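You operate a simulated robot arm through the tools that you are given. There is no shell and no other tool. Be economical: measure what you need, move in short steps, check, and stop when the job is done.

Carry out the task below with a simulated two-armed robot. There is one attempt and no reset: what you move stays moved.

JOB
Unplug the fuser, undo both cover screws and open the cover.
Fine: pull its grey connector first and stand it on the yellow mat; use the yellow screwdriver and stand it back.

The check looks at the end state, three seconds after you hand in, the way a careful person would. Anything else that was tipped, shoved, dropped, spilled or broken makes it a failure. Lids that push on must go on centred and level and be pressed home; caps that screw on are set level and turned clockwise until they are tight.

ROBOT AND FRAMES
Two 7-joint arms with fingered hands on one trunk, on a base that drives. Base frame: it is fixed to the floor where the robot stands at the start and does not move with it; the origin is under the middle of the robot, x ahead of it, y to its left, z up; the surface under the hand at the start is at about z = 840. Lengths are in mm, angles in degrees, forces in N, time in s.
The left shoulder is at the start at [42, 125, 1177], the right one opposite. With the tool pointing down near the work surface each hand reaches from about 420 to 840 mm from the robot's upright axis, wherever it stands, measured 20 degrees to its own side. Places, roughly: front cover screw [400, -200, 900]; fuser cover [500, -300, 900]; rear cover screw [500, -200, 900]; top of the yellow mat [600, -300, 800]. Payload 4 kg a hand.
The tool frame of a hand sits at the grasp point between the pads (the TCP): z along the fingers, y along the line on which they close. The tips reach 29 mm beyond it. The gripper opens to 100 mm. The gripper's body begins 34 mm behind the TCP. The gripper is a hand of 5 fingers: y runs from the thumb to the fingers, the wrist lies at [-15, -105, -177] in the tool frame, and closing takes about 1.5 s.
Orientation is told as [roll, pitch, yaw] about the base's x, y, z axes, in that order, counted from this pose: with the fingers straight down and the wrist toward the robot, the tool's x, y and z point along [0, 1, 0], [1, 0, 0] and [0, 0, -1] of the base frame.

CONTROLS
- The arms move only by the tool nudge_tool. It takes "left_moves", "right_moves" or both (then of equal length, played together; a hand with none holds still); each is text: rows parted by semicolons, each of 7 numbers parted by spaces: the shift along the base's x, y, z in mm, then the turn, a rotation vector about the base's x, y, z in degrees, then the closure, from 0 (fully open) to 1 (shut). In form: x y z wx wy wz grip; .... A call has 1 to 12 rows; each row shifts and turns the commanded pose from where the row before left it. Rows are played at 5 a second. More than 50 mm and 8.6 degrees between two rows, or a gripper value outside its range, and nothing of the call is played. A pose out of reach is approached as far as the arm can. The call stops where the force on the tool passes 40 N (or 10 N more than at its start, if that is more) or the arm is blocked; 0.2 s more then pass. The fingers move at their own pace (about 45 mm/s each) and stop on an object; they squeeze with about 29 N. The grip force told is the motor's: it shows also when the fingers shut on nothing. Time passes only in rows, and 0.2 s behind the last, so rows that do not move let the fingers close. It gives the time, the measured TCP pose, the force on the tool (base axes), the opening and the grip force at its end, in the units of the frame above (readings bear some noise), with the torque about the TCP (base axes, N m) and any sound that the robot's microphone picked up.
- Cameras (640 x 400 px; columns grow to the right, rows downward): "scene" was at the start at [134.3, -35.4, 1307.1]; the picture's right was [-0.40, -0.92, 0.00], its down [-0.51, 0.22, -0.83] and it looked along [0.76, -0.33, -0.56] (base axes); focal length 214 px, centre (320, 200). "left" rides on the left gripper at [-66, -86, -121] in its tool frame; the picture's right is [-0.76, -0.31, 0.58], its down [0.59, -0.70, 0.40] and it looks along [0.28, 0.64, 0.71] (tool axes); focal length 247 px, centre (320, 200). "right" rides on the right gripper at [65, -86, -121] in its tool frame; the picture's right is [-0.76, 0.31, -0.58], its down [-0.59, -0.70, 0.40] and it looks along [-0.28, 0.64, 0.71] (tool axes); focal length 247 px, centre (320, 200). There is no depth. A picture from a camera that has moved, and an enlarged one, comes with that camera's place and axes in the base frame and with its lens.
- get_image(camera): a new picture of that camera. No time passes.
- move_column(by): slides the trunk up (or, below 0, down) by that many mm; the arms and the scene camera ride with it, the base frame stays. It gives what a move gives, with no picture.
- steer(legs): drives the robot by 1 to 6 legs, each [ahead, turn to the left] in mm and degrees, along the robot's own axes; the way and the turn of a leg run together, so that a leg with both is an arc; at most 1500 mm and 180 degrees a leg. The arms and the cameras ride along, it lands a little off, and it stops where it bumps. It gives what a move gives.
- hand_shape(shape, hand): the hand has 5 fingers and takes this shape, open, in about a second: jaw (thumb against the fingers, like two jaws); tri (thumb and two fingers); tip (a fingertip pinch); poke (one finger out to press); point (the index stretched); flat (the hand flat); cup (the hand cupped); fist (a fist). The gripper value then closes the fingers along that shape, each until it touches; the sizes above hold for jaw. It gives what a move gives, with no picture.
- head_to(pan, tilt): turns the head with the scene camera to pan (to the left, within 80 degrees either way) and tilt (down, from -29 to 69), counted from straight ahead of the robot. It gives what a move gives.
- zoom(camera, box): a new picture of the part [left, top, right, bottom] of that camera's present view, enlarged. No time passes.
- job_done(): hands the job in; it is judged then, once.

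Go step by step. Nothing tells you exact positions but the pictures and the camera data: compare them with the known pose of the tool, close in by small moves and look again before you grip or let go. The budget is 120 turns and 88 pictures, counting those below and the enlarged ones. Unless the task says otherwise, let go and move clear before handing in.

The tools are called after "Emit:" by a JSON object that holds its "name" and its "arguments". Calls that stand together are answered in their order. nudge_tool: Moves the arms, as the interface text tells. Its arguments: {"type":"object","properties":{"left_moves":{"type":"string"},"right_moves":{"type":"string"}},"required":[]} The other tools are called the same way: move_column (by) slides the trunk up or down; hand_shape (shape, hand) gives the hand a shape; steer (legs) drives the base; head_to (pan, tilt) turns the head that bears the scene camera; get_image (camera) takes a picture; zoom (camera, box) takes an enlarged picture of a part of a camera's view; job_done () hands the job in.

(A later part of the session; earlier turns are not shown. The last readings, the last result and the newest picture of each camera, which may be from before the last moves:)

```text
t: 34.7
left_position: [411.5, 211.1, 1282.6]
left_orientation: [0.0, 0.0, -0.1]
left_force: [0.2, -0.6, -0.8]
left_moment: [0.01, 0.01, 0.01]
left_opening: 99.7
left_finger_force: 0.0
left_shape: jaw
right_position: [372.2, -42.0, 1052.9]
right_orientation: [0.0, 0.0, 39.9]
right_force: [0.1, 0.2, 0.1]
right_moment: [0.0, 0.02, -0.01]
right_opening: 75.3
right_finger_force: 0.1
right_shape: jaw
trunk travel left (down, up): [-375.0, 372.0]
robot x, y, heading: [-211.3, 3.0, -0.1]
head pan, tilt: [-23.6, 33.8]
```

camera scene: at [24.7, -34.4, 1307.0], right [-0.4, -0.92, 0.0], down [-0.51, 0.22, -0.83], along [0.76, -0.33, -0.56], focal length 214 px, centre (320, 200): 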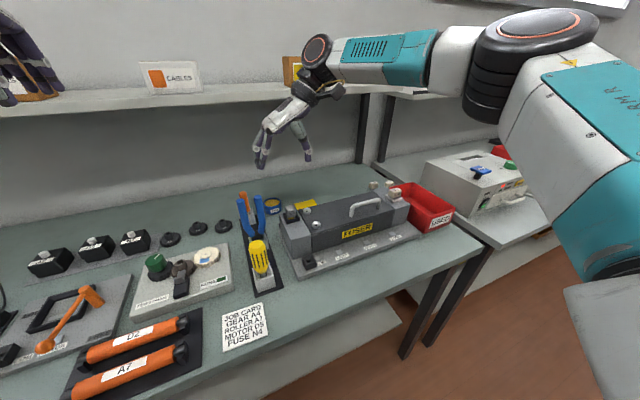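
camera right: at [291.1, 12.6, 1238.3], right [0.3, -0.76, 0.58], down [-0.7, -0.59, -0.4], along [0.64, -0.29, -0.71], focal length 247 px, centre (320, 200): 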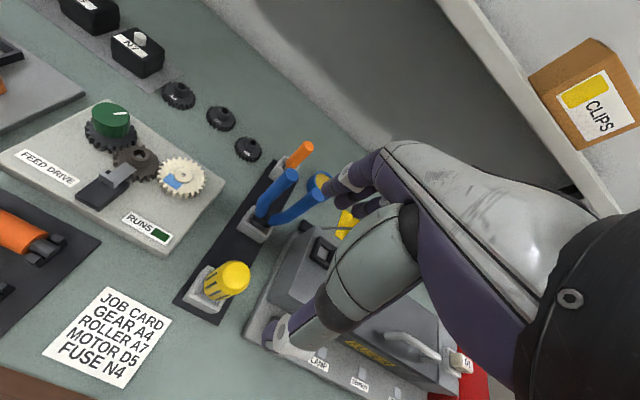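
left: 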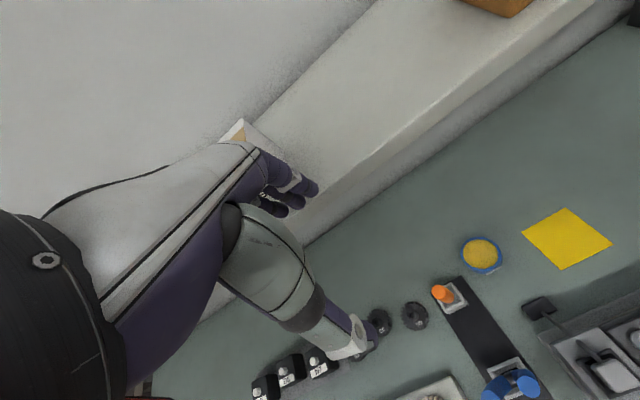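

Good, in reach now. Descend towards z≈955 in steps.

Emit:
{"name": "nudge_tool", "arguments": {"right_moves": "0 0 -20 0 0 0 0.25;0 0 -15 0 0 0 0.25;0 0 0 0 0 0 0.25"}}

Emit:
{"name": "zoom", "arguments": {"camera": "right", "box": [180, 150, 420, 390]}}

Emit:
{"name": "zoom", "arguments": {"camera": "scene", "box": [200, 120, 340, 260]}}

```text
t: 35.5
left_position: [412.4, 210.1, 1282.0]
left_orientation: [0.0, -0.1, -0.2]
left_force: [-0.6, -0.5, 0.7]
left_moment: [0.0, 0.01, -0.01]
left_opening: 99.8
left_finger_force: 0.1
left_shape: jaw
right_position: [372.4, -41.3, 1018.1]
right_orientation: [0.1, 0.0, 39.9]
right_force: [-0.7, -0.5, -0.7]
right_moment: [0.03, -0.03, 0.01]
right_opening: 75.3
right_finger_force: 0.0
right_shape: jaw
trunk travel left (down, up): [-375.0, 372.0]
robot x, y, heading: [-213.2, 0.1, -0.1]
head pan, tilt: [-23.6, 33.8]
```

```text
1.67 times, centred on (300, 270) of right
camera zoom: at [263.3, -45.7, 1137.9], right [0.72, -0.38, 0.58], down [-0.16, -0.9, -0.4], along [0.67, 0.19, -0.71], focal length 412 px, centre (353, 83)
```

zoom: 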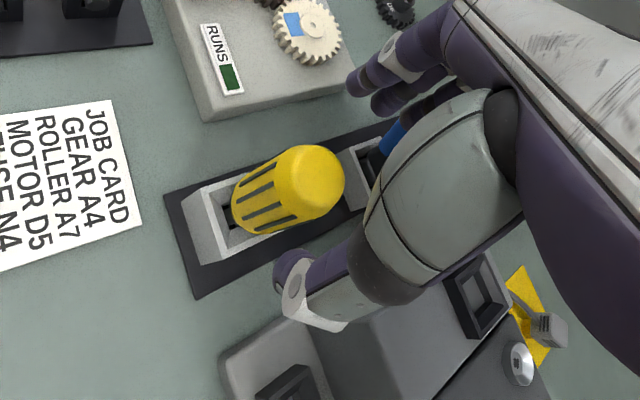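

```text
2.86 times, centred on (270, 190) of scene
camera zoom: at [-78.2, -35.1, 1307.2], right [-0.4, -0.92, 0.0], down [-0.51, 0.22, -0.83], along [0.76, -0.33, -0.56], focal length 613 px, centre (463, 229)
```

zoom: 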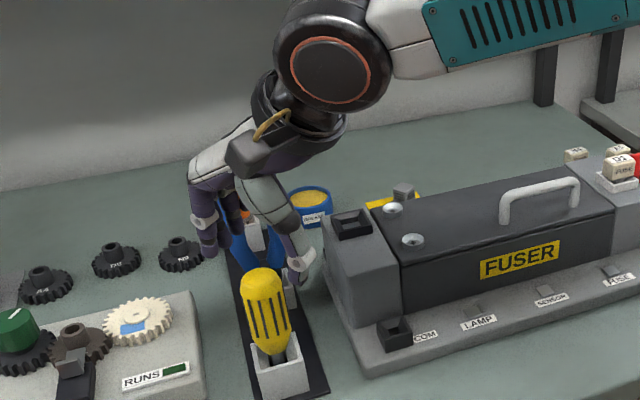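

Driver axis ≈ (368,-43). Correct and descend.

Emit:
{"name": "nudge_tool", "arguments": {"right_moves": "-4 -1.5 -10 0 0 0 0.25;0 0 -15 0 0 0 0.25;0 0 -15 0 0 0 0.25;0 0 -15 0 0 0 0.25;0 0 -10 0 0 0 0.25;0 0 0 0 0 0 0.25"}}

Emit:
{"name": "zoom", "arguments": {"camera": "right", "box": [200, 150, 400, 350]}}

Emit:
{"name": "zoom", "arguments": {"camera": "scene", "box": [210, 140, 330, 260]}}

```text
t: 36.9
left_position: [410.8, 209.1, 1281.8]
left_orientation: [-0.1, 0.0, -0.1]
left_force: [0.2, -0.5, 0.1]
left_moment: [0.0, -0.03, 0.0]
left_opening: 100.1
left_finger_force: 0.0
left_shape: jaw
right_position: [362.1, -51.4, 956.8]
right_orientation: [0.0, 0.0, 40.0]
right_force: [1.0, -0.5, 0.9]
right_moment: [-0.03, 0.01, 0.01]
right_opening: 75.2
right_finger_force: 0.0
right_shape: jaw
right hand out of reach, approached as far as the arm can: row 4, 5
trunk travel left (down, up): [-375.0, 372.0]
robot x, y, heading: [-212.4, 4.1, -0.2]
head pan, tilt: [-23.6, 33.8]
```

```text
2.00 times, centred on (300, 250) of right
camera zoom: at [253.9, -54.7, 1077.5], right [0.72, -0.38, 0.58], down [-0.16, -0.9, -0.4], along [0.67, 0.19, -0.71], focal length 494 px, centre (360, 100)
```

zoom: 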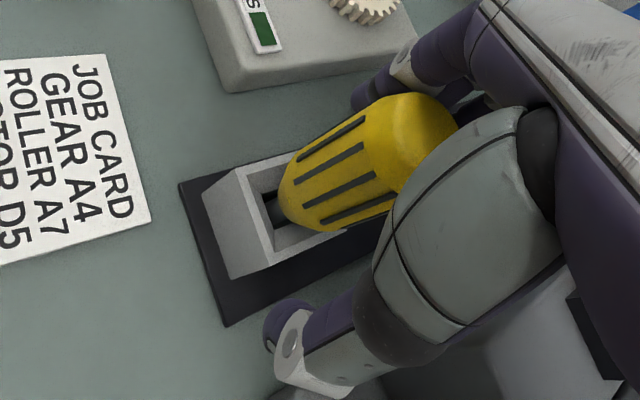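

```text
3.33 times, centred on (270, 200) of scene
camera zoom: at [-78.2, -35.1, 1307.1], right [-0.4, -0.92, 0.0], down [-0.51, 0.22, -0.83], along [0.76, -0.33, -0.56], focal length 715 px, centre (487, 200)
```

zoom: 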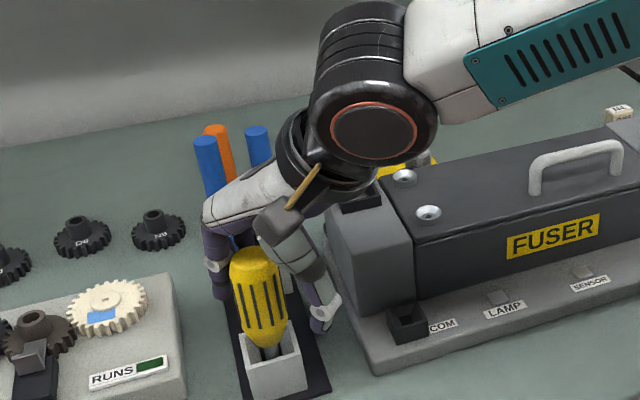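

Still a cross-body limit. I'll raise and turn the base 15° left so the driver lies to the right hand's own side.

Emit:
{"name": "nudge_tool", "arguments": {"right_moves": "3 4 10 0 0 0 0.25;3 4 20 0 0 0 0.25;0 0 40 0 0 0 0.25;0 0 30 0 0 0 0.25;0 0 0 0 0 0 0.25"}}

Emit:
{"name": "steer", "arguments": {"legs": [[0, 15]]}}

Emit:
{"name": "nudge_tool", "arguments": {"right_moves": "2 -28 0 0 0 -5 0.25;2 -28 0 0 0 -5 0.25;2 -28 0 0 0 -5 0.25;2 -28 0 0 0 -5 0.25;2 -28 0 0 0 -5 0.25;0 0 0 0 0 0 0.25"}}

```text
t: 38.1
left_position: [411.8, 210.2, 1281.2]
left_orientation: [0.0, 0.1, -0.1]
left_force: [0.0, -0.1, 0.9]
left_moment: [-0.01, 0.01, 0.02]
left_opening: 99.7
left_finger_force: 0.1
left_shape: jaw
right_position: [368.5, -43.2, 1056.0]
right_orientation: [-0.1, 0.1, 39.9]
right_force: [0.3, 0.0, 0.0]
right_moment: [-0.01, -0.03, 0.02]
right_opening: 75.0
right_finger_force: 0.1
right_shape: jaw
trunk travel left (down, up): [-375.0, 372.0]
robot x, y, heading: [-217.3, 2.5, 0.1]
head pan, tilt: [-23.6, 33.8]
```

```text
t: 39.4
left_position: [335.9, 365.0, 1281.7]
left_orientation: [-0.1, -0.1, 14.9]
left_force: [0.8, -0.2, -0.3]
left_moment: [-0.02, -0.04, -0.01]
left_opening: 100.0
left_finger_force: 0.1
left_shape: jaw
right_position: [359.5, 109.5, 1056.8]
right_orientation: [-0.1, -0.1, 54.9]
right_force: [-0.6, -0.1, 0.6]
right_moment: [0.02, 0.01, -0.01]
right_opening: 75.2
right_finger_force: 0.1
right_shape: jaw
trunk travel left (down, up): [-375.0, 372.0]
robot x, y, heading: [-210.7, -0.1, 15.1]
head pan, tilt: [-23.6, 33.8]
```

```text
t: 40.8
left_position: [336.6, 365.7, 1281.0]
left_orientation: [0.0, 0.0, 15.0]
left_force: [-0.3, -0.4, -0.1]
left_moment: [0.02, -0.01, 0.0]
left_opening: 99.8
left_finger_force: 0.0
left_shape: jaw
right_position: [369.0, -31.3, 1056.4]
right_orientation: [0.0, 0.0, 29.8]
right_force: [-0.2, 0.3, -0.3]
right_moment: [-0.04, 0.02, 0.0]
right_opening: 74.9
right_finger_force: 0.1
right_shape: jaw
trunk travel left (down, up): [-375.0, 372.0]
robot x, y, heading: [-212.8, 4.9, 14.9]
head pan, tilt: [-23.6, 33.8]
```

Descending on (368,-43).

Emit:
{"name": "nudge_tool", "arguments": {"right_moves": "-1 -12 -6 0 0 0 0.25;0 0 -20 0 0 0 0.25;0 0 -20 0 0 0 0.25;0 0 -20 0 0 0 0.25;0 0 -20 0 0 0 0.25;0 0 -18 0 0 0 0.25;0 0 0 0 0 0 0.25"}}

Emit:
{"name": "zoom", "arguments": {"camera": "right", "box": [200, 150, 400, 350]}}

Emit:
{"name": "get_image", "arguments": {"camera": "scene"}}

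```text
t: 42.4
left_position: [336.3, 364.1, 1280.4]
left_orientation: [0.0, -0.1, 15.0]
left_force: [0.3, 0.0, 0.1]
left_moment: [-0.03, -0.02, -0.02]
left_opening: 99.9
left_finger_force: 0.0
left_shape: jaw
right_position: [368.9, -42.9, 951.5]
right_orientation: [0.1, 0.0, 30.0]
right_force: [-0.6, 0.2, -0.7]
right_moment: [0.01, -0.01, -0.01]
right_opening: 75.2
right_finger_force: 0.0
right_shape: jaw
trunk travel left (down, up): [-375.0, 372.0]
robot x, y, heading: [-210.1, -2.7, 15.1]
head pan, tilt: [-23.6, 33.8]
```

```text
2.00 times, centred on (300, 250) of right
camera zoom: at [260.9, -28.4, 1072.5], right [0.64, -0.5, 0.58], down [-0.32, -0.86, -0.4], along [0.7, 0.07, -0.71], focal length 494 px, centre (360, 100)
```

zoom: 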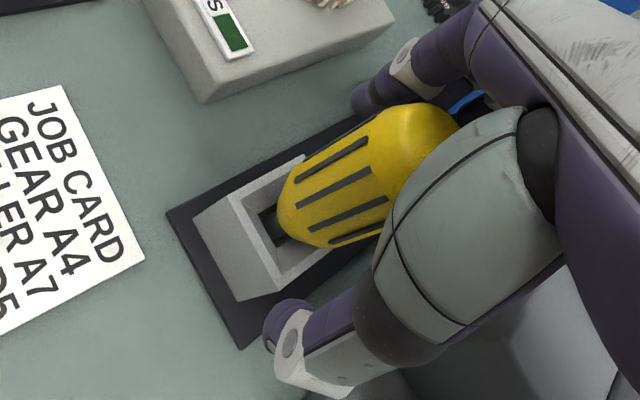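

```text
48 pictures are left
camera scene: at [-73.6, 0.8, 1307.2], right [-0.15, -0.99, 0.0], down [-0.55, 0.08, -0.83], along [0.82, -0.12, -0.56], focal length 214 px, centre (320, 200)
```

scene: 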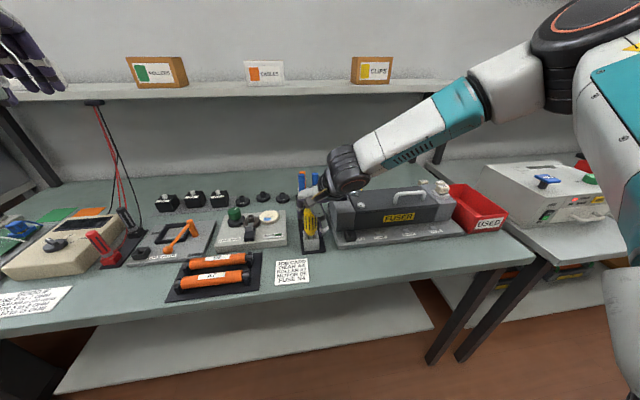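

Aligned in height; the handle looks about 4 mm further to +y than the TCP. Correcting, then closing.

Emit:
{"name": "nudge_tool", "arguments": {"right_moves": "0 4 0 0 0 0 0.25;0 0 0 0 0 0 0.4;0 0 0 0 0 0 0.6;0 0 0 0 0 0 0.8;0 0 0 0 0 0 1;0 0 0 0 0 0 1;0 0 0 0 0 0 1"}}

Emit:
{"name": "zoom", "arguments": {"camera": "right", "box": [200, 150, 400, 350]}}

```text
t: 44.0
left_position: [337.0, 364.6, 1281.7]
left_orientation: [-0.1, 0.1, 15.1]
left_force: [0.0, -0.2, 0.0]
left_moment: [0.02, 0.01, 0.01]
left_opening: 99.7
left_finger_force: 0.0
left_shape: jaw
right_position: [368.1, -39.9, 951.1]
right_orientation: [0.0, 0.0, 29.9]
right_force: [0.0, 0.2, 0.6]
right_moment: [0.0, 0.0, 0.04]
right_opening: 29.6
right_finger_force: 29.6
right_shape: jaw
trunk travel left (down, up): [-375.0, 372.0]
robot x, y, heading: [-212.3, 0.9, 15.0]
head pan, tilt: [-23.6, 33.8]
```

```text
2.00 times, centred on (300, 250) of right
camera zoom: at [260.8, -24.6, 1072.7], right [0.64, -0.5, 0.58], down [-0.32, -0.86, -0.4], along [0.7, 0.07, -0.71], focal length 494 px, centre (360, 100)
```

zoom: 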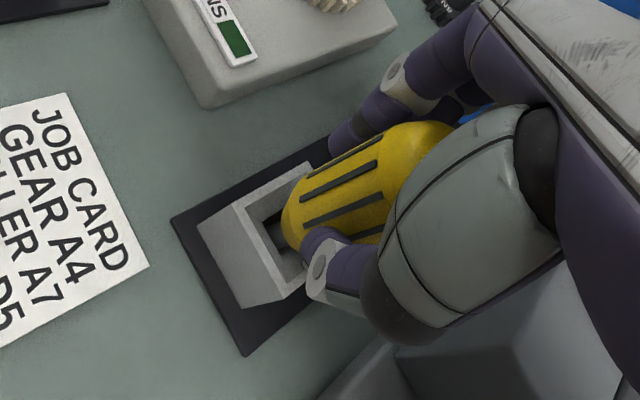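

Gripped (30 mm). Storage pose noted: (368.1,-39.9,951.1), yaw 30. Lifting straight up.

Emit:
{"name": "nudge_tool", "arguments": {"right_moves": "0 0 10 0 0 0 1;0 0 20 0 0 0 1;0 0 25 0 0 0 1;0 0 25 0 0 0 1;0 0 25 0 0 0 1;0 0 25 0 0 0 1;0 0 0 0 0 0 1"}}

Emit:
{"name": "zoom", "arguments": {"camera": "right", "box": [150, 130, 400, 400]}}

Emit:
{"name": "zoom", "arguments": {"camera": "scene", "box": [270, 140, 450, 260]}}

```text
t: 45.6
left_position: [338.1, 363.8, 1281.5]
left_orientation: [0.1, 0.1, 14.9]
left_force: [-0.7, -0.3, -0.4]
left_moment: [0.03, 0.02, 0.05]
left_opening: 99.8
left_finger_force: 0.0
left_shape: jaw
right_position: [369.5, -38.7, 1081.2]
right_orientation: [0.0, 0.2, 29.8]
right_force: [0.2, 0.1, -1.2]
right_moment: [0.02, 0.0, 0.01]
right_opening: 29.7
right_finger_force: 29.1
right_shape: jaw
trunk travel left (down, up): [-375.0, 372.0]
robot x, y, heading: [-211.4, -1.7, 14.9]
head pan, tilt: [-23.6, 33.8]
```

```text
1.48 times, centred on (275, 265) of right
camera zoom: at [261.4, -24.1, 1202.8], right [0.64, -0.5, 0.58], down [-0.32, -0.86, -0.4], along [0.7, 0.07, -0.71], focal length 366 px, centre (387, 104)
```

zoom: 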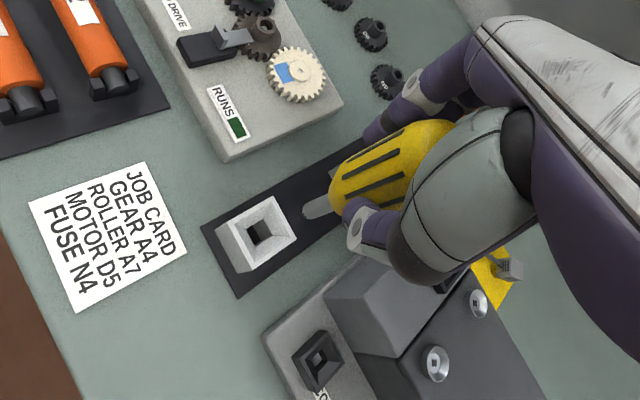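

```text
3.33 times, centred on (360, 200) of scene
camera zoom: at [-73.1, 0.8, 1307.1], right [-0.15, -0.99, 0.0], down [-0.55, 0.08, -0.83], along [0.82, -0.12, -0.56], focal length 715 px, centre (187, 200)
```

zoom: 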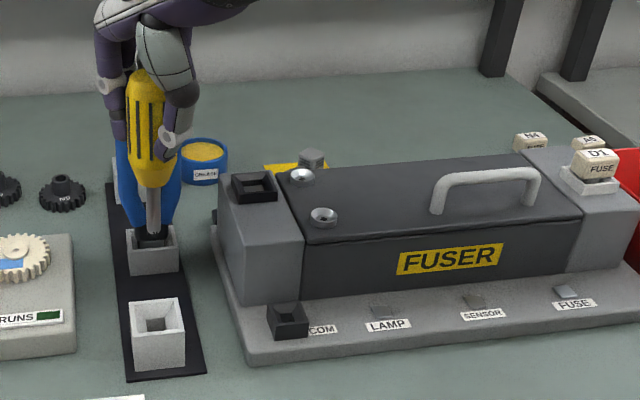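

The driver tip is about 105 mm below the TCP, near-vertical. The front screw is at about (423,-198,939); moving the tip above it.

Emit:
{"name": "nudge_tool", "arguments": {"right_moves": "0 0 8 0 0 0 1;10 -31 0 0 0 0 1;11 -31 0 0 0 0 1;11 -31 0 0 0 0 1;10 -31 0 0 0 0 1;10 -33 0 0 0 0 1;0 0 -15 0 0 0 1;0 0 -10 0 0 0 1;0 0 0 0 0 0 1"}}

Emit:
{"name": "zoom", "arguments": {"camera": "right", "box": [220, 180, 380, 320]}}

Emit:
{"name": "zoom", "arguments": {"camera": "scene", "box": [310, 150, 400, 220]}}

```text
t: 47.6
left_position: [337.1, 363.5, 1279.5]
left_orientation: [0.0, 0.0, 15.0]
left_force: [0.8, 0.4, 0.6]
left_moment: [0.02, 0.0, -0.02]
left_opening: 99.6
left_finger_force: 0.0
left_shape: jaw
right_position: [420.5, -195.8, 1065.0]
right_orientation: [0.0, 0.1, 30.0]
right_force: [-0.4, 0.0, 0.3]
right_moment: [-0.04, -0.02, 0.01]
right_opening: 29.2
right_finger_force: 29.1
right_shape: jaw
trunk travel left (down, up): [-375.0, 372.0]
robot x, y, heading: [-213.7, -3.2, 14.8]
head pan, tilt: [-23.6, 33.8]
```

```text
2.86 times, centred on (300, 250) of right
camera zoom: at [313.6, -181.2, 1185.9], right [0.64, -0.5, 0.58], down [-0.32, -0.86, -0.4], along [0.7, 0.07, -0.71], focal length 706 px, centre (377, 57)
```

zoom: 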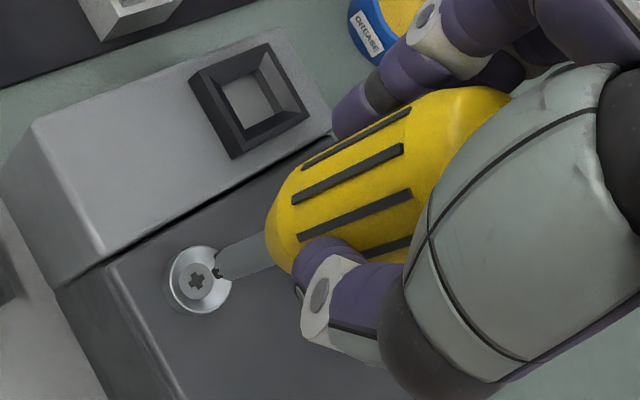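

```text
5.71 times, centred on (355, 185) of scene
camera zoom: at [-73.4, 0.9, 1307.1], right [-0.15, -0.99, 0.0], down [-0.55, 0.08, -0.83], along [0.82, -0.12, -0.56], focal length 1226 px, centre (120, 286)
```

zoom: 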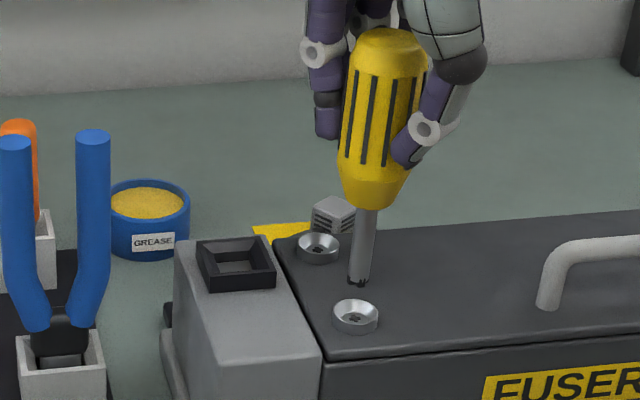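

Relative to the screw, the tip needs about (+0.6,-3,-21). Moving partway and rechecking.

Emit:
{"name": "nudge_tool", "arguments": {"right_moves": "0.6 -3 -4 0 0 0 1;0 0 -6 0 0 0 1;0 0 0 0 0 0 1"}}

Emit:
{"name": "zoom", "arguments": {"camera": "right", "box": [250, 230, 330, 310]}}

Emit:
{"name": "zoom", "arguments": {"camera": "scene", "box": [340, 180, 390, 220]}}

```text
t: 48.4
left_position: [336.2, 365.0, 1281.3]
left_orientation: [-0.1, 0.0, 15.0]
left_force: [0.6, -0.1, -0.2]
left_moment: [0.05, -0.02, 0.02]
left_opening: 99.7
left_finger_force: 0.1
left_shape: jaw
right_position: [420.9, -199.0, 1055.3]
right_orientation: [0.1, 0.1, 29.9]
right_force: [0.0, 0.1, -1.0]
right_moment: [-0.02, 0.04, 0.0]
right_opening: 29.4
right_finger_force: 29.1
right_shape: jaw
trunk travel left (down, up): [-375.0, 372.0]
robot x, y, heading: [-213.5, 1.9, 14.9]
head pan, tilt: [-23.6, 33.8]
```

```text
5.00 times, centred on (290, 270) of right
camera zoom: at [313.9, -184.6, 1175.9], right [0.64, -0.5, 0.58], down [-0.32, -0.86, -0.4], along [0.7, 0.07, -0.71], focal length 1235 px, centre (470, -150)
```

zoom: 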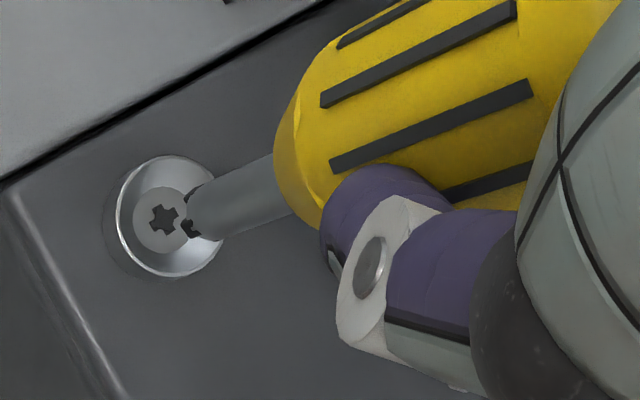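

```text
10.00 times, centred on (365, 200) of scene
camera zoom: at [-73.4, 0.7, 1307.1], right [-0.15, -0.99, 0.0], down [-0.55, 0.08, -0.83], along [0.82, -0.12, -0.56], focal length 2145 px, centre (-130, 200)
```

zoom: 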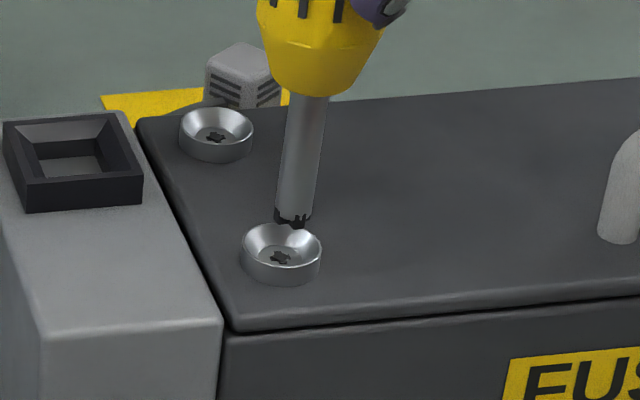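

The screw head is a funnel with a recess; the tip needs (+2.4,+0.8,-16). Lowering to contact.

Emit:
{"name": "nudge_tool", "arguments": {"right_moves": "2.4 0.8 -4 0 0 0 1;0 0 -4 0 0 0 1;0 0 -3 0 0 0 1;0 0 -2 0 0 0 1;0 0 -1 0 0 0 1;0 0 -1 0 0 0 1;0 0 -1 0 0 0 1;0 0 0 0 0 0 1"}}

Emit:
{"name": "zoom", "arguments": {"camera": "right", "box": [250, 230, 330, 310]}}

Emit:
{"name": "zoom", "arguments": {"camera": "scene", "box": [340, 180, 390, 220]}}

```text
t: 50.2
left_position: [335.4, 364.3, 1281.9]
left_orientation: [0.0, -0.1, 15.0]
left_force: [0.1, -0.4, 1.2]
left_moment: [0.01, -0.02, 0.01]
left_opening: 99.7
left_finger_force: 0.0
left_shape: jaw
right_position: [423.0, -197.2, 1040.4]
right_orientation: [0.0, -0.1, 29.9]
right_force: [-0.8, -0.1, 10.9]
right_moment: [0.01, 0.04, 0.02]
right_opening: 30.0
right_finger_force: 29.2
right_shape: jaw
trunk travel left (down, up): [-375.0, 372.0]
robot x, y, heading: [-211.8, -0.5, 15.1]
head pan, tilt: [-23.6, 33.8]
```

```text
5.00 times, centred on (290, 270) of right
camera zoom: at [314.8, -183.1, 1161.8], right [0.64, -0.5, 0.58], down [-0.31, -0.86, -0.4], along [0.7, 0.07, -0.71], focal length 1235 px, centre (470, -150)
```

zoom: 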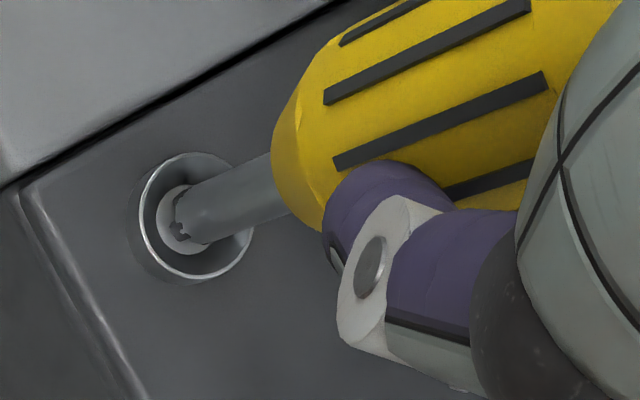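

```text
10.00 times, centred on (365, 200) of scene
camera zoom: at [-74.7, 1.1, 1307.4], right [-0.15, -0.99, 0.0], down [-0.55, 0.08, -0.83], along [0.82, -0.12, -0.56], focal length 2145 px, centre (-130, 200)
```

zoom: 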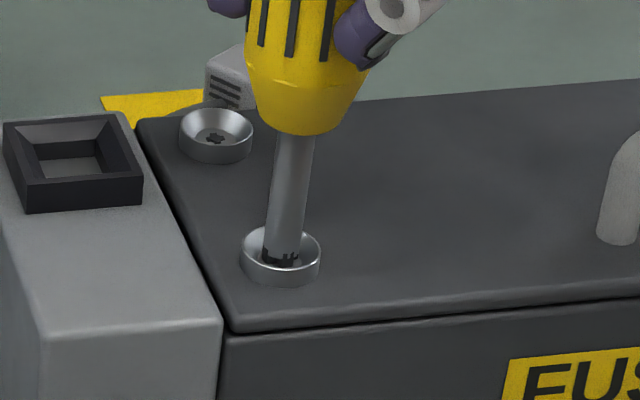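

Contact of 11 N in the recess. Turning counter-clockwise 60° with light pressure.

Emit:
{"name": "nudge_tool", "arguments": {"right_moves": "0 0 -0.5 0 0 8 1;0 0 0 0 0 8 1;0 0 0 0 0 8 1;0 0 0 0 0 8 1;0 0 0 0 0 8 1;0 0 0 0 0 8 1;0 0 0 0 0 8 1;0 0 0 0 0 0 1"}}

Emit:
{"name": "zoom", "arguments": {"camera": "scene", "box": [335, 170, 395, 220]}}

```text
t: 52.0
left_position: [334.8, 364.0, 1282.8]
left_orientation: [-0.1, -0.2, 15.0]
left_force: [-0.5, -1.2, 0.0]
left_moment: [0.0, -0.02, -0.03]
left_opening: 99.9
left_finger_force: 0.0
left_shape: jaw
right_position: [422.5, -196.6, 1040.9]
right_orientation: [-0.1, -0.1, 86.0]
right_force: [-2.0, -1.4, 21.0]
right_moment: [-0.08, 0.06, 0.0]
right_opening: 30.9
right_finger_force: 29.2
right_shape: jaw
trunk travel left (down, up): [-375.0, 372.0]
robot x, y, heading: [-210.8, 0.9, 15.2]
head pan, tilt: [-23.6, 33.8]
```

```text
8.00 times, centred on (365, 195) of scene
camera zoom: at [-75.6, 1.1, 1307.5], right [-0.15, -0.99, 0.0], down [-0.55, 0.08, -0.83], along [0.82, -0.12, -0.56], focal length 1716 px, centre (-40, 240)
```

zoom: 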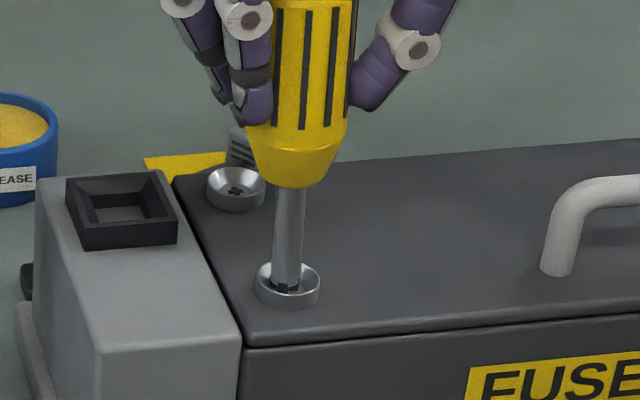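

Force rose, suggesting the screw may be backing out. Continue turning to see how far the wrist goes.

Emit:
{"name": "nudge_tool", "arguments": {"right_moves": "0 0 0.5 0 0 8 1;0 0 0 0 0 8 1;0 0 0.3 0 0 8 1;0 0 0 0 0 8 1;0 0 0.3 0 0 8 1;0 0 0 0 0 8 1;0 0 0.3 0 0 8 1;0 0 0 0 0 8 1;0 0 0 0 0 0 1"}}

Emit:
{"name": "zoom", "arguments": {"camera": "right", "box": [240, 220, 340, 320]}}

```text
t: 54.0
left_position: [334.5, 364.8, 1282.5]
left_orientation: [-0.1, 0.0, 15.0]
left_force: [-0.1, 0.0, 0.3]
left_moment: [0.02, 0.02, -0.02]
left_opening: 99.9
left_finger_force: 0.1
left_shape: jaw
right_position: [417.6, -198.0, 1041.8]
right_orientation: [-0.1, 0.2, 150.0]
right_force: [2.7, -2.3, 16.1]
right_moment: [-0.18, -0.36, -0.08]
right_opening: 31.4
right_finger_force: 28.9
right_shape: jaw
right hand out of reach, approached as far as the arm can: row 8
trunk travel left (down, up): [-375.0, 372.0]
robot x, y, heading: [-212.0, -2.5, 15.0]
head pan, tilt: [-23.6, 33.8]
```

```text
4.00 times, centred on (290, 270) of right
camera zoom: at [457.7, -297.9, 1162.6], right [0.11, 0.81, 0.58], down [0.9, 0.16, -0.4], along [-0.41, 0.57, -0.71], focal length 988 px, centre (440, -80)
```

zoom: 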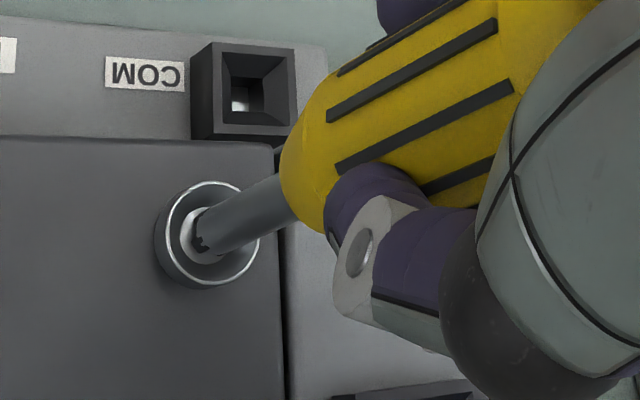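

Yaw range reaches ~142°. Lift and check whether the recess has turned/risen.

Emit:
{"name": "nudge_tool", "arguments": {"right_moves": "0 0 5 0 0 0 1;4.5 1 8 0 0 -8 1;0 0 7 0 0 -8 1;0 0 0 0 0 -8 1;0 0 0 0 0 -8 1;0 0 0 0 0 -8 1;0 0 0 0 0 -8 1;0 0 0 0 0 -8 1;0 0 0 0 0 -8 1;0 0 0 0 0 -8 1;0 0 0 0 0 -8 1"}}

Emit:
{"name": "zoom", "arguments": {"camera": "scene", "box": [340, 180, 390, 220]}}

```text
t: 56.4
left_position: [334.9, 364.2, 1282.0]
left_orientation: [0.0, 0.0, 15.1]
left_force: [-1.0, -0.4, -0.2]
left_moment: [0.01, 0.0, -0.04]
left_opening: 99.7
left_finger_force: 0.1
left_shape: jaw
right_position: [422.1, -198.6, 1060.7]
right_orientation: [0.0, -0.1, 69.7]
right_force: [0.2, 0.1, -1.0]
right_moment: [0.04, 0.0, 0.0]
right_opening: 30.4
right_finger_force: 28.8
right_shape: jaw
trunk travel left (down, up): [-375.0, 372.0]
robot x, y, heading: [-211.2, 1.7, 14.8]
head pan, tilt: [-23.6, 33.8]
```

```text
10.00 times, centred on (365, 200) of scene
camera zoom: at [-73.6, 0.6, 1307.2], right [-0.15, -0.99, 0.0], down [-0.55, 0.08, -0.83], along [0.82, -0.12, -0.56], focal length 2145 px, centre (-130, 200)
```

zoom: 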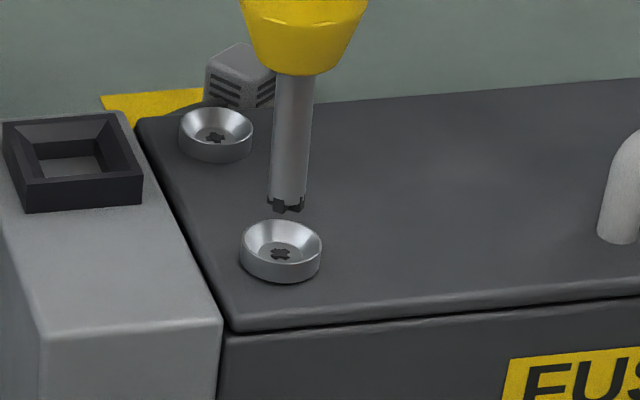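

Emit:
{"name": "zoom", "arguments": {"camera": "scene", "box": [355, 185, 379, 209]}}

```text
16.00 times, centred on (367, 197) of scene
camera zoom: at [-73.6, 0.6, 1307.2], right [-0.15, -0.99, 0.0], down [-0.55, 0.08, -0.83], along [0.82, -0.12, -0.56], focal length 3432 px, centre (-432, 248)
```

zoom: 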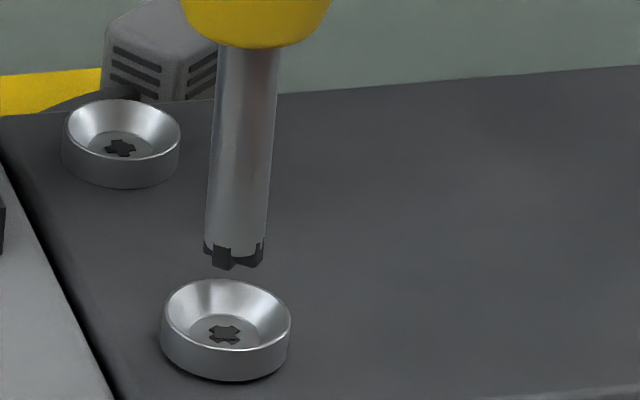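

The recess has clearly turned and the head has risen, so it's loosening. Ratcheting back for the next stroke.

Emit:
{"name": "nudge_tool", "arguments": {"right_moves": "0 0 0 0 0 -8 1;0 0 0 0 0 -8 1;0 0 0 0 0 -8 1;0 0 0 0 0 -8 1;0.5 0.5 0 0 0 -8 1;0 0.5 0 0 0 -8 1;0 0 0 0 0 -8 1;0 0 0 0 0 -8 1;0 0 0 0 0 0 1"}}

Emit:
{"name": "nudge_tool", "arguments": {"right_moves": "0 0 -6 0 0 0 1;0 0 -6 0 0 0 1;0 0 -2 0 0 0 1;0 0 -1 0 0 0 1;0 0 -1 0 0 0 1;0 0 -1 0 0 0 1;0 0 0 0 0 0 1"}}

Emit:
{"name": "zoom", "arguments": {"camera": "scene", "box": [350, 180, 380, 210]}}

```text
t: 58.4
left_position: [336.2, 363.4, 1282.1]
left_orientation: [-0.1, 0.0, 14.9]
left_force: [-0.7, 0.7, 0.1]
left_moment: [0.01, 0.0, -0.03]
left_opening: 99.7
left_finger_force: 0.0
left_shape: jaw
right_position: [423.0, -197.1, 1060.4]
right_orientation: [0.0, 0.1, 5.8]
right_force: [-0.3, 0.0, -0.5]
right_moment: [0.01, -0.02, 0.0]
right_opening: 30.3
right_finger_force: 29.1
right_shape: jaw
trunk travel left (down, up): [-375.0, 372.0]
robot x, y, heading: [-211.9, -1.5, 14.7]
head pan, tilt: [-23.6, 33.8]
```

```text
t: 60.0
left_position: [335.4, 364.3, 1282.4]
left_orientation: [0.1, 0.0, 15.1]
left_force: [0.0, 0.2, -0.1]
left_moment: [-0.01, 0.0, 0.01]
left_opening: 100.0
left_finger_force: 0.0
left_shape: jaw
right_position: [423.8, -196.9, 1043.8]
right_orientation: [0.0, 0.0, 5.9]
right_force: [0.6, 0.9, 0.1]
right_moment: [0.01, 0.06, 0.03]
right_opening: 30.0
right_finger_force: 28.6
right_shape: jaw
trunk travel left (down, up): [-375.0, 372.0]
robot x, y, heading: [-209.9, 1.1, 15.1]
head pan, tilt: [-23.6, 33.8]
```

```text
13.33 times, centred on (365, 195) of scene
camera zoom: at [-73.4, 0.7, 1307.1], right [-0.15, -0.99, 0.0], down [-0.55, 0.08, -0.83], along [0.82, -0.12, -0.56], focal length 2860 px, centre (-280, 267)
```

zoom: 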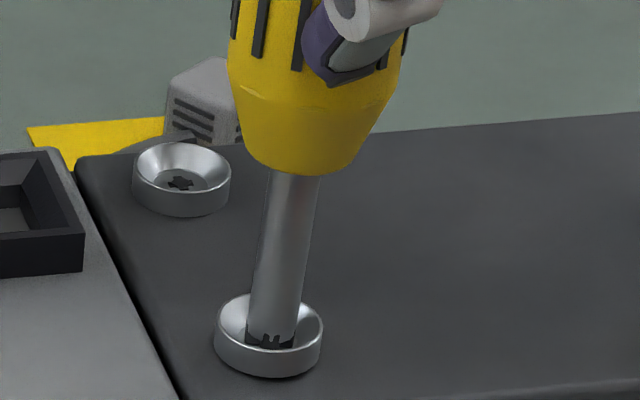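

No contact yet. Lower to contact, then turn.

Emit:
{"name": "nudge_tool", "arguments": {"right_moves": "0 0 -1 0 0 0 1;0 0 -1 0 0 0 1;0 0 -1 0 0 0 1;0 0 -0.5 0 0 0 1;0 0 0 0 0 0 1"}}

```text
t: 61.2
left_position: [335.2, 364.5, 1282.6]
left_orientation: [0.0, -0.1, 14.9]
left_force: [-0.2, -0.2, -0.4]
left_moment: [-0.03, 0.0, -0.02]
left_opening: 99.7
left_finger_force: 0.1
left_shape: jaw
right_position: [422.8, -196.2, 1042.1]
right_orientation: [0.0, -0.2, 6.0]
right_force: [-0.9, 1.3, 12.0]
right_moment: [-0.02, -0.06, -0.01]
right_opening: 30.3
right_finger_force: 28.9
right_shape: jaw
trunk travel left (down, up): [-375.0, 372.0]
robot x, y, heading: [-212.2, -0.7, 14.8]
head pan, tilt: [-23.6, 33.8]
```

Emit:
{"name": "nudge_tool", "arguments": {"right_moves": "0 0 -0.3 0 0 8 1;0 0 0 0 0 8 1;0 0 0 0 0 8 1;0 0 0.2 0 0 8 1;0 0 0 0 0 8 1;0 0 0.2 0 0 8 1;0 0 0 0 0 8 1;0 0 0.2 0 0 8 1;0 0 0 0 0 0 1"}}

Emit:
{"name": "nudge_tool", "arguments": {"right_moves": "0 0 0.2 0 0 8 1;0 0 0.2 0 0 8 1;0 0 0 0 0 8 1;0 0 0.2 0 0 8 1;0 0 0 0 0 8 1;0 0 0.2 0 0 8 1;0 0 0.2 0 0 8 1;0 0 0.2 0 0 8 1;0 0 0 0 0 0 1"}}

Emit:
{"name": "zoom", "arguments": {"camera": "scene", "box": [350, 180, 380, 210]}}

```text
t: 63.2
left_position: [335.0, 364.6, 1282.9]
left_orientation: [0.0, -0.1, 15.0]
left_force: [-0.1, 0.1, -0.9]
left_moment: [0.01, 0.03, 0.0]
left_opening: 99.9
left_finger_force: 0.0
left_shape: jaw
right_position: [422.2, -197.1, 1041.1]
right_orientation: [-0.1, -0.1, 69.9]
right_force: [-1.4, -0.4, 19.3]
right_moment: [-0.11, 0.06, -0.04]
right_opening: 30.8
right_finger_force: 28.7
right_shape: jaw
trunk travel left (down, up): [-375.0, 372.0]
robot x, y, heading: [-212.7, 2.7, 14.9]
head pan, tilt: [-23.6, 33.8]
```

```text
t: 65.2
left_position: [334.8, 364.4, 1283.1]
left_orientation: [0.0, 0.0, 14.9]
left_force: [-0.9, -0.7, -0.5]
left_moment: [0.0, 0.01, -0.03]
left_opening: 100.2
left_finger_force: 0.1
left_shape: jaw
right_position: [422.2, -195.6, 1042.8]
right_orientation: [-0.1, 0.1, 134.0]
right_force: [0.0, -3.1, 16.7]
right_moment: [-0.17, -0.08, 0.0]
right_opening: 31.0
right_finger_force: 28.6
right_shape: jaw
trunk travel left (down, up): [-375.0, 372.0]
robot x, y, heading: [-211.9, 0.4, 15.1]
head pan, tilt: [-23.6, 33.8]
```

```text
13.33 times, centred on (365, 195) of scene
camera zoom: at [-75.1, 0.6, 1307.4], right [-0.15, -0.99, 0.0], down [-0.55, 0.08, -0.83], along [0.82, -0.12, -0.56], focal length 2860 px, centre (-280, 267)
```

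zoom: 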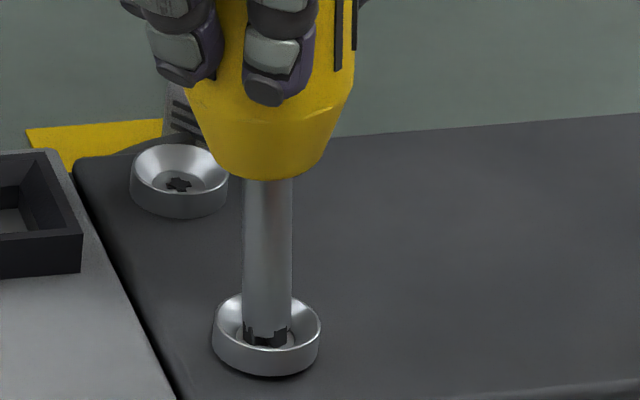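

Head is rising slowly. Third stroke: ratchet back, re-seat.

Emit:
{"name": "nudge_tool", "arguments": {"right_moves": "0 0 5 0 0 -8 1;0 0 7 0 0 -8 1;0 -1 3 0 0 -8 1;0 0 0 0 0 -8 1;0 0 0 0 0 -8 1;0 0 0 0 0 -8 1;0 0 0 0 0 -8 1;0 0 0 0 0 -8 1;0 0 0 0 0 -8 1;0 0 0 0 0 -8 1;0 0 0 0 0 -8 1;0 0 0 0 0 -8 1"}}

Emit:
{"name": "zoom", "arguments": {"camera": "scene", "box": [355, 185, 379, 209]}}

Emit:
{"name": "nudge_tool", "arguments": {"right_moves": "0 0 0 0 0 -8 1;0 0 0 0 0 -8 1;0 0 0 0 0 -8 1;0 0 0 0 0 -8 1;0 0 -6 0 0 0 1;0 0 -5 0 0 0 1;0 0 -1 0 0 0 1;0 0 -1 0 0 0 1;0 0 0 0 0 0 1"}}

```text
t: 67.8
left_position: [335.9, 363.9, 1281.6]
left_orientation: [-0.1, 0.1, 15.0]
left_force: [0.5, 0.5, 0.8]
left_moment: [-0.02, 0.0, 0.01]
left_opening: 100.0
left_finger_force: 0.1
left_shape: jaw
right_position: [422.7, -197.4, 1057.4]
right_orientation: [0.0, 0.0, 37.8]
right_force: [-0.1, 0.6, -0.6]
right_moment: [0.01, 0.03, 0.04]
right_opening: 30.5
right_finger_force: 28.7
right_shape: jaw
trunk travel left (down, up): [-375.0, 372.0]
robot x, y, heading: [-214.5, 1.9, 14.8]
head pan, tilt: [-23.6, 33.8]
```

```text
16.00 times, centred on (367, 197) of scene
camera zoom: at [-73.6, 0.9, 1307.2], right [-0.15, -0.99, 0.0], down [-0.55, 0.08, -0.83], along [0.82, -0.12, -0.56], focal length 3432 px, centre (-432, 248)
```

zoom: 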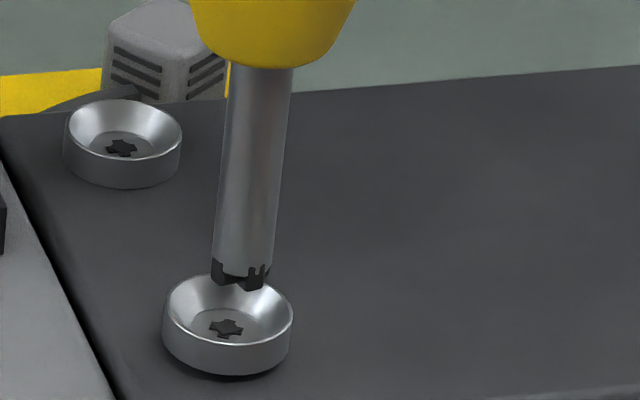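

```text
t: 69.8
left_position: [335.7, 364.1, 1280.7]
left_orientation: [0.0, -0.1, 15.0]
left_force: [0.9, 0.3, 0.2]
left_moment: [-0.02, -0.02, -0.01]
left_opening: 99.7
left_finger_force: 0.1
left_shape: jaw
right_position: [422.9, -197.5, 1045.4]
right_orientation: [0.1, -0.1, 5.9]
right_force: [1.9, -0.2, 3.0]
right_moment: [0.03, -0.06, 0.03]
right_opening: 30.3
right_finger_force: 28.5
right_shape: jaw
trunk travel left (down, up): [-375.0, 372.0]
robot x, y, heading: [-213.0, 1.6, 15.2]
head pan, tilt: [-23.6, 33.8]
```

It's definitely backing out (head about 2–3 mm up). Next stroke.

Emit:
{"name": "nudge_tool", "arguments": {"right_moves": "0 0 -1.2 0 0 0 1;0 0 0 0 0 8 1;0 0 0 0 0 8 1;0 0 0.1 0 0 8 1;0 0 0.1 0 0 8 1;0 0 0.1 0 0 8 1;0 0 0.1 0 0 8 1;0 0 0.1 0 0 8 1;0 0 0.1 0 0 8 1;0 0 0 0 0 0 1"}}

Emit:
{"name": "nudge_tool", "arguments": {"right_moves": "0 0 0.1 0 0 8 1;0 0 0.1 0 0 8 1;0 0 0.1 0 0 8 1;0 0 0.1 0 0 8 1;0 0 0.1 0 0 8 1;0 0 0.1 0 0 8 1;0 0 0.1 0 0 8 1;0 0 0.1 0 0 8 1;0 0 0 0 0 0 1"}}

Emit:
{"name": "nudge_tool", "arguments": {"right_moves": "0 0 5 0 0 -8 1;0 0 7 0 0 -8 1;0 0 3 0 0 -8 1;0 0 0 0 0 -8 1;0 0 0 0 0 -8 1;0 0 0 0 0 -8 1;0 0 0 0 0 -8 1;0 0 0 0 0 -8 1;0 0 0 0 0 -8 1;0 0 0 0 0 -8 1;0 0 0 0 0 -8 1;0 0 0 0 0 -8 1"}}

Emit:
{"name": "zoom", "arguments": {"camera": "scene", "box": [355, 185, 379, 209]}}

```text
t: 72.0
left_position: [335.5, 363.4, 1281.7]
left_orientation: [0.0, -0.1, 15.0]
left_force: [-0.3, -0.5, -0.1]
left_moment: [0.01, 0.0, -0.02]
left_opening: 99.8
left_finger_force: 0.0
left_shape: jaw
right_position: [423.2, -197.5, 1043.7]
right_orientation: [0.0, 0.0, 70.1]
right_force: [-1.6, -0.7, 13.2]
right_moment: [-0.03, 0.0, -0.06]
right_opening: 31.0
right_finger_force: 28.8
right_shape: jaw
trunk travel left (down, up): [-375.0, 372.0]
robot x, y, heading: [-214.0, 3.5, 14.9]
head pan, tilt: [-23.6, 33.8]
```

```text
t: 74.0
left_position: [335.6, 364.8, 1283.1]
left_orientation: [0.0, -0.1, 15.1]
left_force: [-0.4, 0.4, -0.1]
left_moment: [-0.02, -0.05, -0.03]
left_opening: 99.8
left_finger_force: 0.0
left_shape: jaw
right_position: [422.3, -198.6, 1045.3]
right_orientation: [0.0, -0.1, 134.0]
right_force: [0.0, -1.3, 13.6]
right_moment: [-0.07, 0.02, -0.11]
right_opening: 30.7
right_finger_force: 29.3
right_shape: jaw
trunk travel left (down, up): [-375.0, 372.0]
robot x, y, heading: [-211.2, 1.3, 15.3]
head pan, tilt: [-23.6, 33.8]
```

```text
t: 76.6
left_position: [336.0, 365.0, 1282.3]
left_orientation: [0.0, 0.0, 15.1]
left_force: [-0.3, -0.3, 0.0]
left_moment: [0.0, -0.01, 0.02]
left_opening: 99.7
left_finger_force: 0.1
left_shape: jaw
right_position: [423.7, -198.0, 1059.5]
right_orientation: [0.0, 0.0, 37.7]
right_force: [-0.3, -0.2, -1.0]
right_moment: [0.0, 0.02, 0.01]
right_opening: 30.3
right_finger_force: 28.8
right_shape: jaw
trunk travel left (down, up): [-375.0, 372.0]
robot x, y, heading: [-212.4, 1.9, 15.0]
head pan, tilt: [-23.6, 33.8]
```

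```text
16.00 times, centred on (367, 197) of scene
camera zoom: at [-73.6, 0.9, 1307.2], right [-0.15, -0.99, 0.0], down [-0.55, 0.08, -0.83], along [0.82, -0.12, -0.56], focal length 3432 px, centre (-432, 248)
```

zoom: 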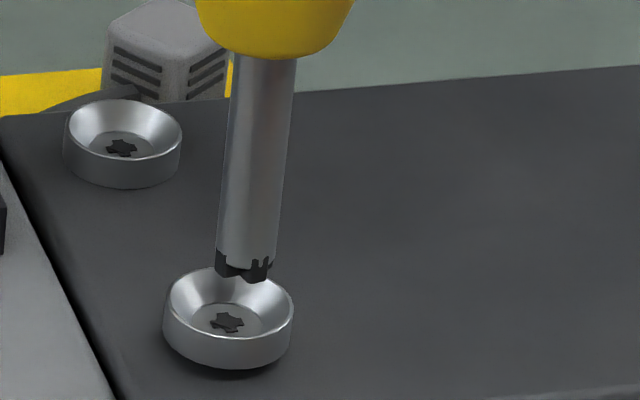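

Rising ~1.1 mm per stroke. I'll do two more strokes before looking.

Emit:
{"name": "nudge_tool", "arguments": {"right_moves": "0 0 0 0 0 -8 1;0 0 0 0 0 -8 1;0 0 0 0 0 -8 1;0 0 0 0 0 -8 1;0 0 -6 0 0 0 1;0 0 -5 0 0 0 1;0 0 -1.5 0 0 0 1;0 0 -1.5 0 0 0 1;0 0 0 0 0 8 1;0 0 0 0 0 8 1;0 0 0.1 0 0 8 1;0 0 0.1 0 0 8 1"}}

Emit:
{"name": "nudge_tool", "arguments": {"right_moves": "0 0 0.1 0 0 8 1;0 0 0.1 0 0 8 1;0 0 0.1 0 0 8 1;0 0 0.1 0 0 8 1;0 0 0.1 0 0 8 1;0 0 0.1 0 0 8 1;0 0 0.1 0 0 8 1;0 0 0.1 0 0 8 1;0 0 0.1 0 0 8 1;0 0 0.1 0 0 8 1;0 0 0.1 0 0 8 1;0 0 0.1 0 0 8 1"}}

Emit:
{"name": "nudge_tool", "arguments": {"right_moves": "0 0 5 0 0 -8 1;0 0 7 0 0 -8 1;0 0 1.5 0 0 -8 1;0 0 0 0 0 -8 1;0 0 0 0 0 -8 1;0 0 0 0 0 -8 1;0 0 0 0 0 -8 1;0 0 0 0 0 -8 1;0 0 0 0 0 -8 1;0 0 0 0 0 -8 1;0 0 0 0 0 -8 1;0 0 0 0 0 -8 1"}}

Emit:
{"name": "nudge_tool", "arguments": {"right_moves": "0 0 0 0 0 -8 1;0 0 0 0 0 -8 1;0 0 0 0 0 -8 1;0 0 0 0 0 -8 1;0 0 -6 0 0 0 1;0 0 -5 0 0 0 1;0 0 -1 0 0 0 1;0 0 -1 0 0 0 1;0 0 0 0 0 8 1;0 0 0 0 0 8 1;0 0 0.1 0 0 8 1;0 0 0.1 0 0 8 1"}}

Emit:
{"name": "nudge_tool", "arguments": {"right_moves": "0 0 0.1 0 0 8 1;0 0 0.1 0 0 8 1;0 0 0.1 0 0 8 1;0 0 0.1 0 0 8 1;0 0 0.1 0 0 8 1;0 0 0.1 0 0 8 1;0 0 0.1 0 0 8 1;0 0 0.1 0 0 8 1;0 0 0.1 0 0 8 1;0 0 0.1 0 0 8 1;0 0 0.1 0 0 8 1;0 0 0.1 0 0 8 1"}}

Emit:
{"name": "zoom", "arguments": {"camera": "scene", "box": [355, 185, 379, 209]}}

```text
t: 79.2
left_position: [335.4, 364.8, 1281.1]
left_orientation: [-0.1, 0.0, 14.9]
left_force: [-0.1, 0.1, -0.5]
left_moment: [-0.02, 0.01, -0.03]
left_opening: 99.8
left_finger_force: 0.0
left_shape: jaw
right_position: [422.5, -198.3, 1045.4]
right_orientation: [0.0, -0.1, 37.9]
right_force: [-0.6, 0.2, 6.3]
right_moment: [0.02, -0.02, -0.07]
right_opening: 30.0
right_finger_force: 28.7
right_shape: jaw
trunk travel left (down, up): [-375.0, 372.0]
robot x, y, heading: [-212.9, 0.8, 15.1]
head pan, tilt: [-23.6, 33.8]
```

```text
t: 81.8
left_position: [336.9, 364.2, 1281.3]
left_orientation: [0.0, 0.0, 14.9]
left_force: [0.6, 0.4, 0.2]
left_moment: [-0.01, 0.0, 0.03]
left_opening: 99.8
left_finger_force: 0.1
left_shape: jaw
right_position: [423.0, -197.5, 1045.7]
right_orientation: [-0.1, 0.0, 134.0]
right_force: [-1.0, -0.9, 0.6]
right_moment: [-0.05, 0.04, -0.06]
right_opening: 30.0
right_finger_force: 29.1
right_shape: jaw
trunk travel left (down, up): [-375.0, 372.0]
robot x, y, heading: [-214.3, -1.1, 14.7]
head pan, tilt: [-23.6, 33.8]
```

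```text
t: 84.4
left_position: [335.1, 364.4, 1281.0]
left_orientation: [0.1, 0.0, 15.0]
left_force: [0.4, 0.3, 0.0]
left_moment: [0.04, -0.01, 0.01]
left_opening: 99.6
left_finger_force: 0.1
left_shape: jaw
right_position: [423.6, -197.2, 1060.1]
right_orientation: [0.0, 0.0, 37.8]
right_force: [0.6, 0.0, -0.7]
right_moment: [-0.02, -0.04, -0.01]
right_opening: 29.8
right_finger_force: 28.8
right_shape: jaw
trunk travel left (down, up): [-375.0, 372.0]
robot x, y, heading: [-212.4, 0.1, 15.0]
head pan, tilt: [-23.6, 33.8]
```

```text
t: 87.0
left_position: [336.3, 363.8, 1281.0]
left_orientation: [0.0, 0.0, 14.9]
left_force: [0.4, -0.5, -0.4]
left_moment: [0.0, 0.02, 0.03]
left_opening: 99.5
left_finger_force: 0.0
left_shape: jaw
right_position: [423.1, -198.1, 1045.9]
right_orientation: [0.1, 0.0, 37.9]
right_force: [1.0, -0.1, -0.5]
right_moment: [0.01, 0.0, 0.02]
right_opening: 29.6
right_finger_force: 29.3
right_shape: jaw
trunk travel left (down, up): [-375.0, 372.0]
robot x, y, heading: [-211.1, 3.8, 15.1]
head pan, tilt: [-23.6, 33.8]
```

```text
t: 89.6
left_position: [336.5, 364.7, 1281.0]
left_orientation: [-0.1, 0.0, 15.0]
left_force: [0.8, 0.3, -1.2]
left_moment: [0.01, -0.02, -0.02]
left_opening: 99.9
left_finger_force: 0.0
left_shape: jaw
right_position: [422.7, -198.5, 1047.6]
right_orientation: [0.0, 0.0, 134.0]
right_force: [-1.2, 0.2, -0.6]
right_moment: [-0.04, 0.01, 0.0]
right_opening: 29.7
right_finger_force: 29.3
right_shape: jaw
trunk travel left (down, up): [-375.0, 372.0]
robot x, y, heading: [-212.3, 0.5, 14.9]
head pan, tilt: [-23.6, 33.8]
```

```text
16.00 times, centred on (367, 197) of scene
camera zoom: at [-73.2, 1.2, 1307.1], right [-0.15, -0.99, 0.0], down [-0.55, 0.08, -0.83], along [0.82, -0.12, -0.56], focal length 3432 px, centre (-432, 248)
```

zoom: 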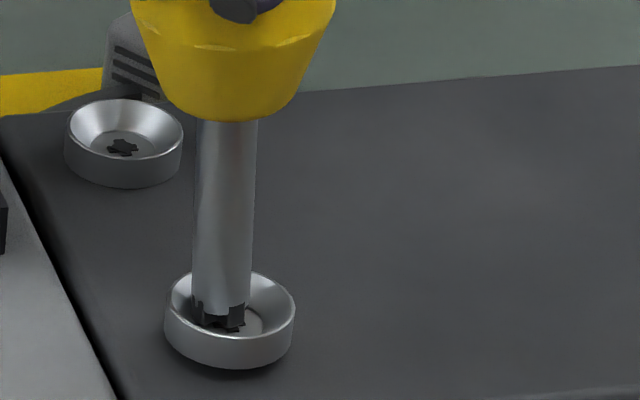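

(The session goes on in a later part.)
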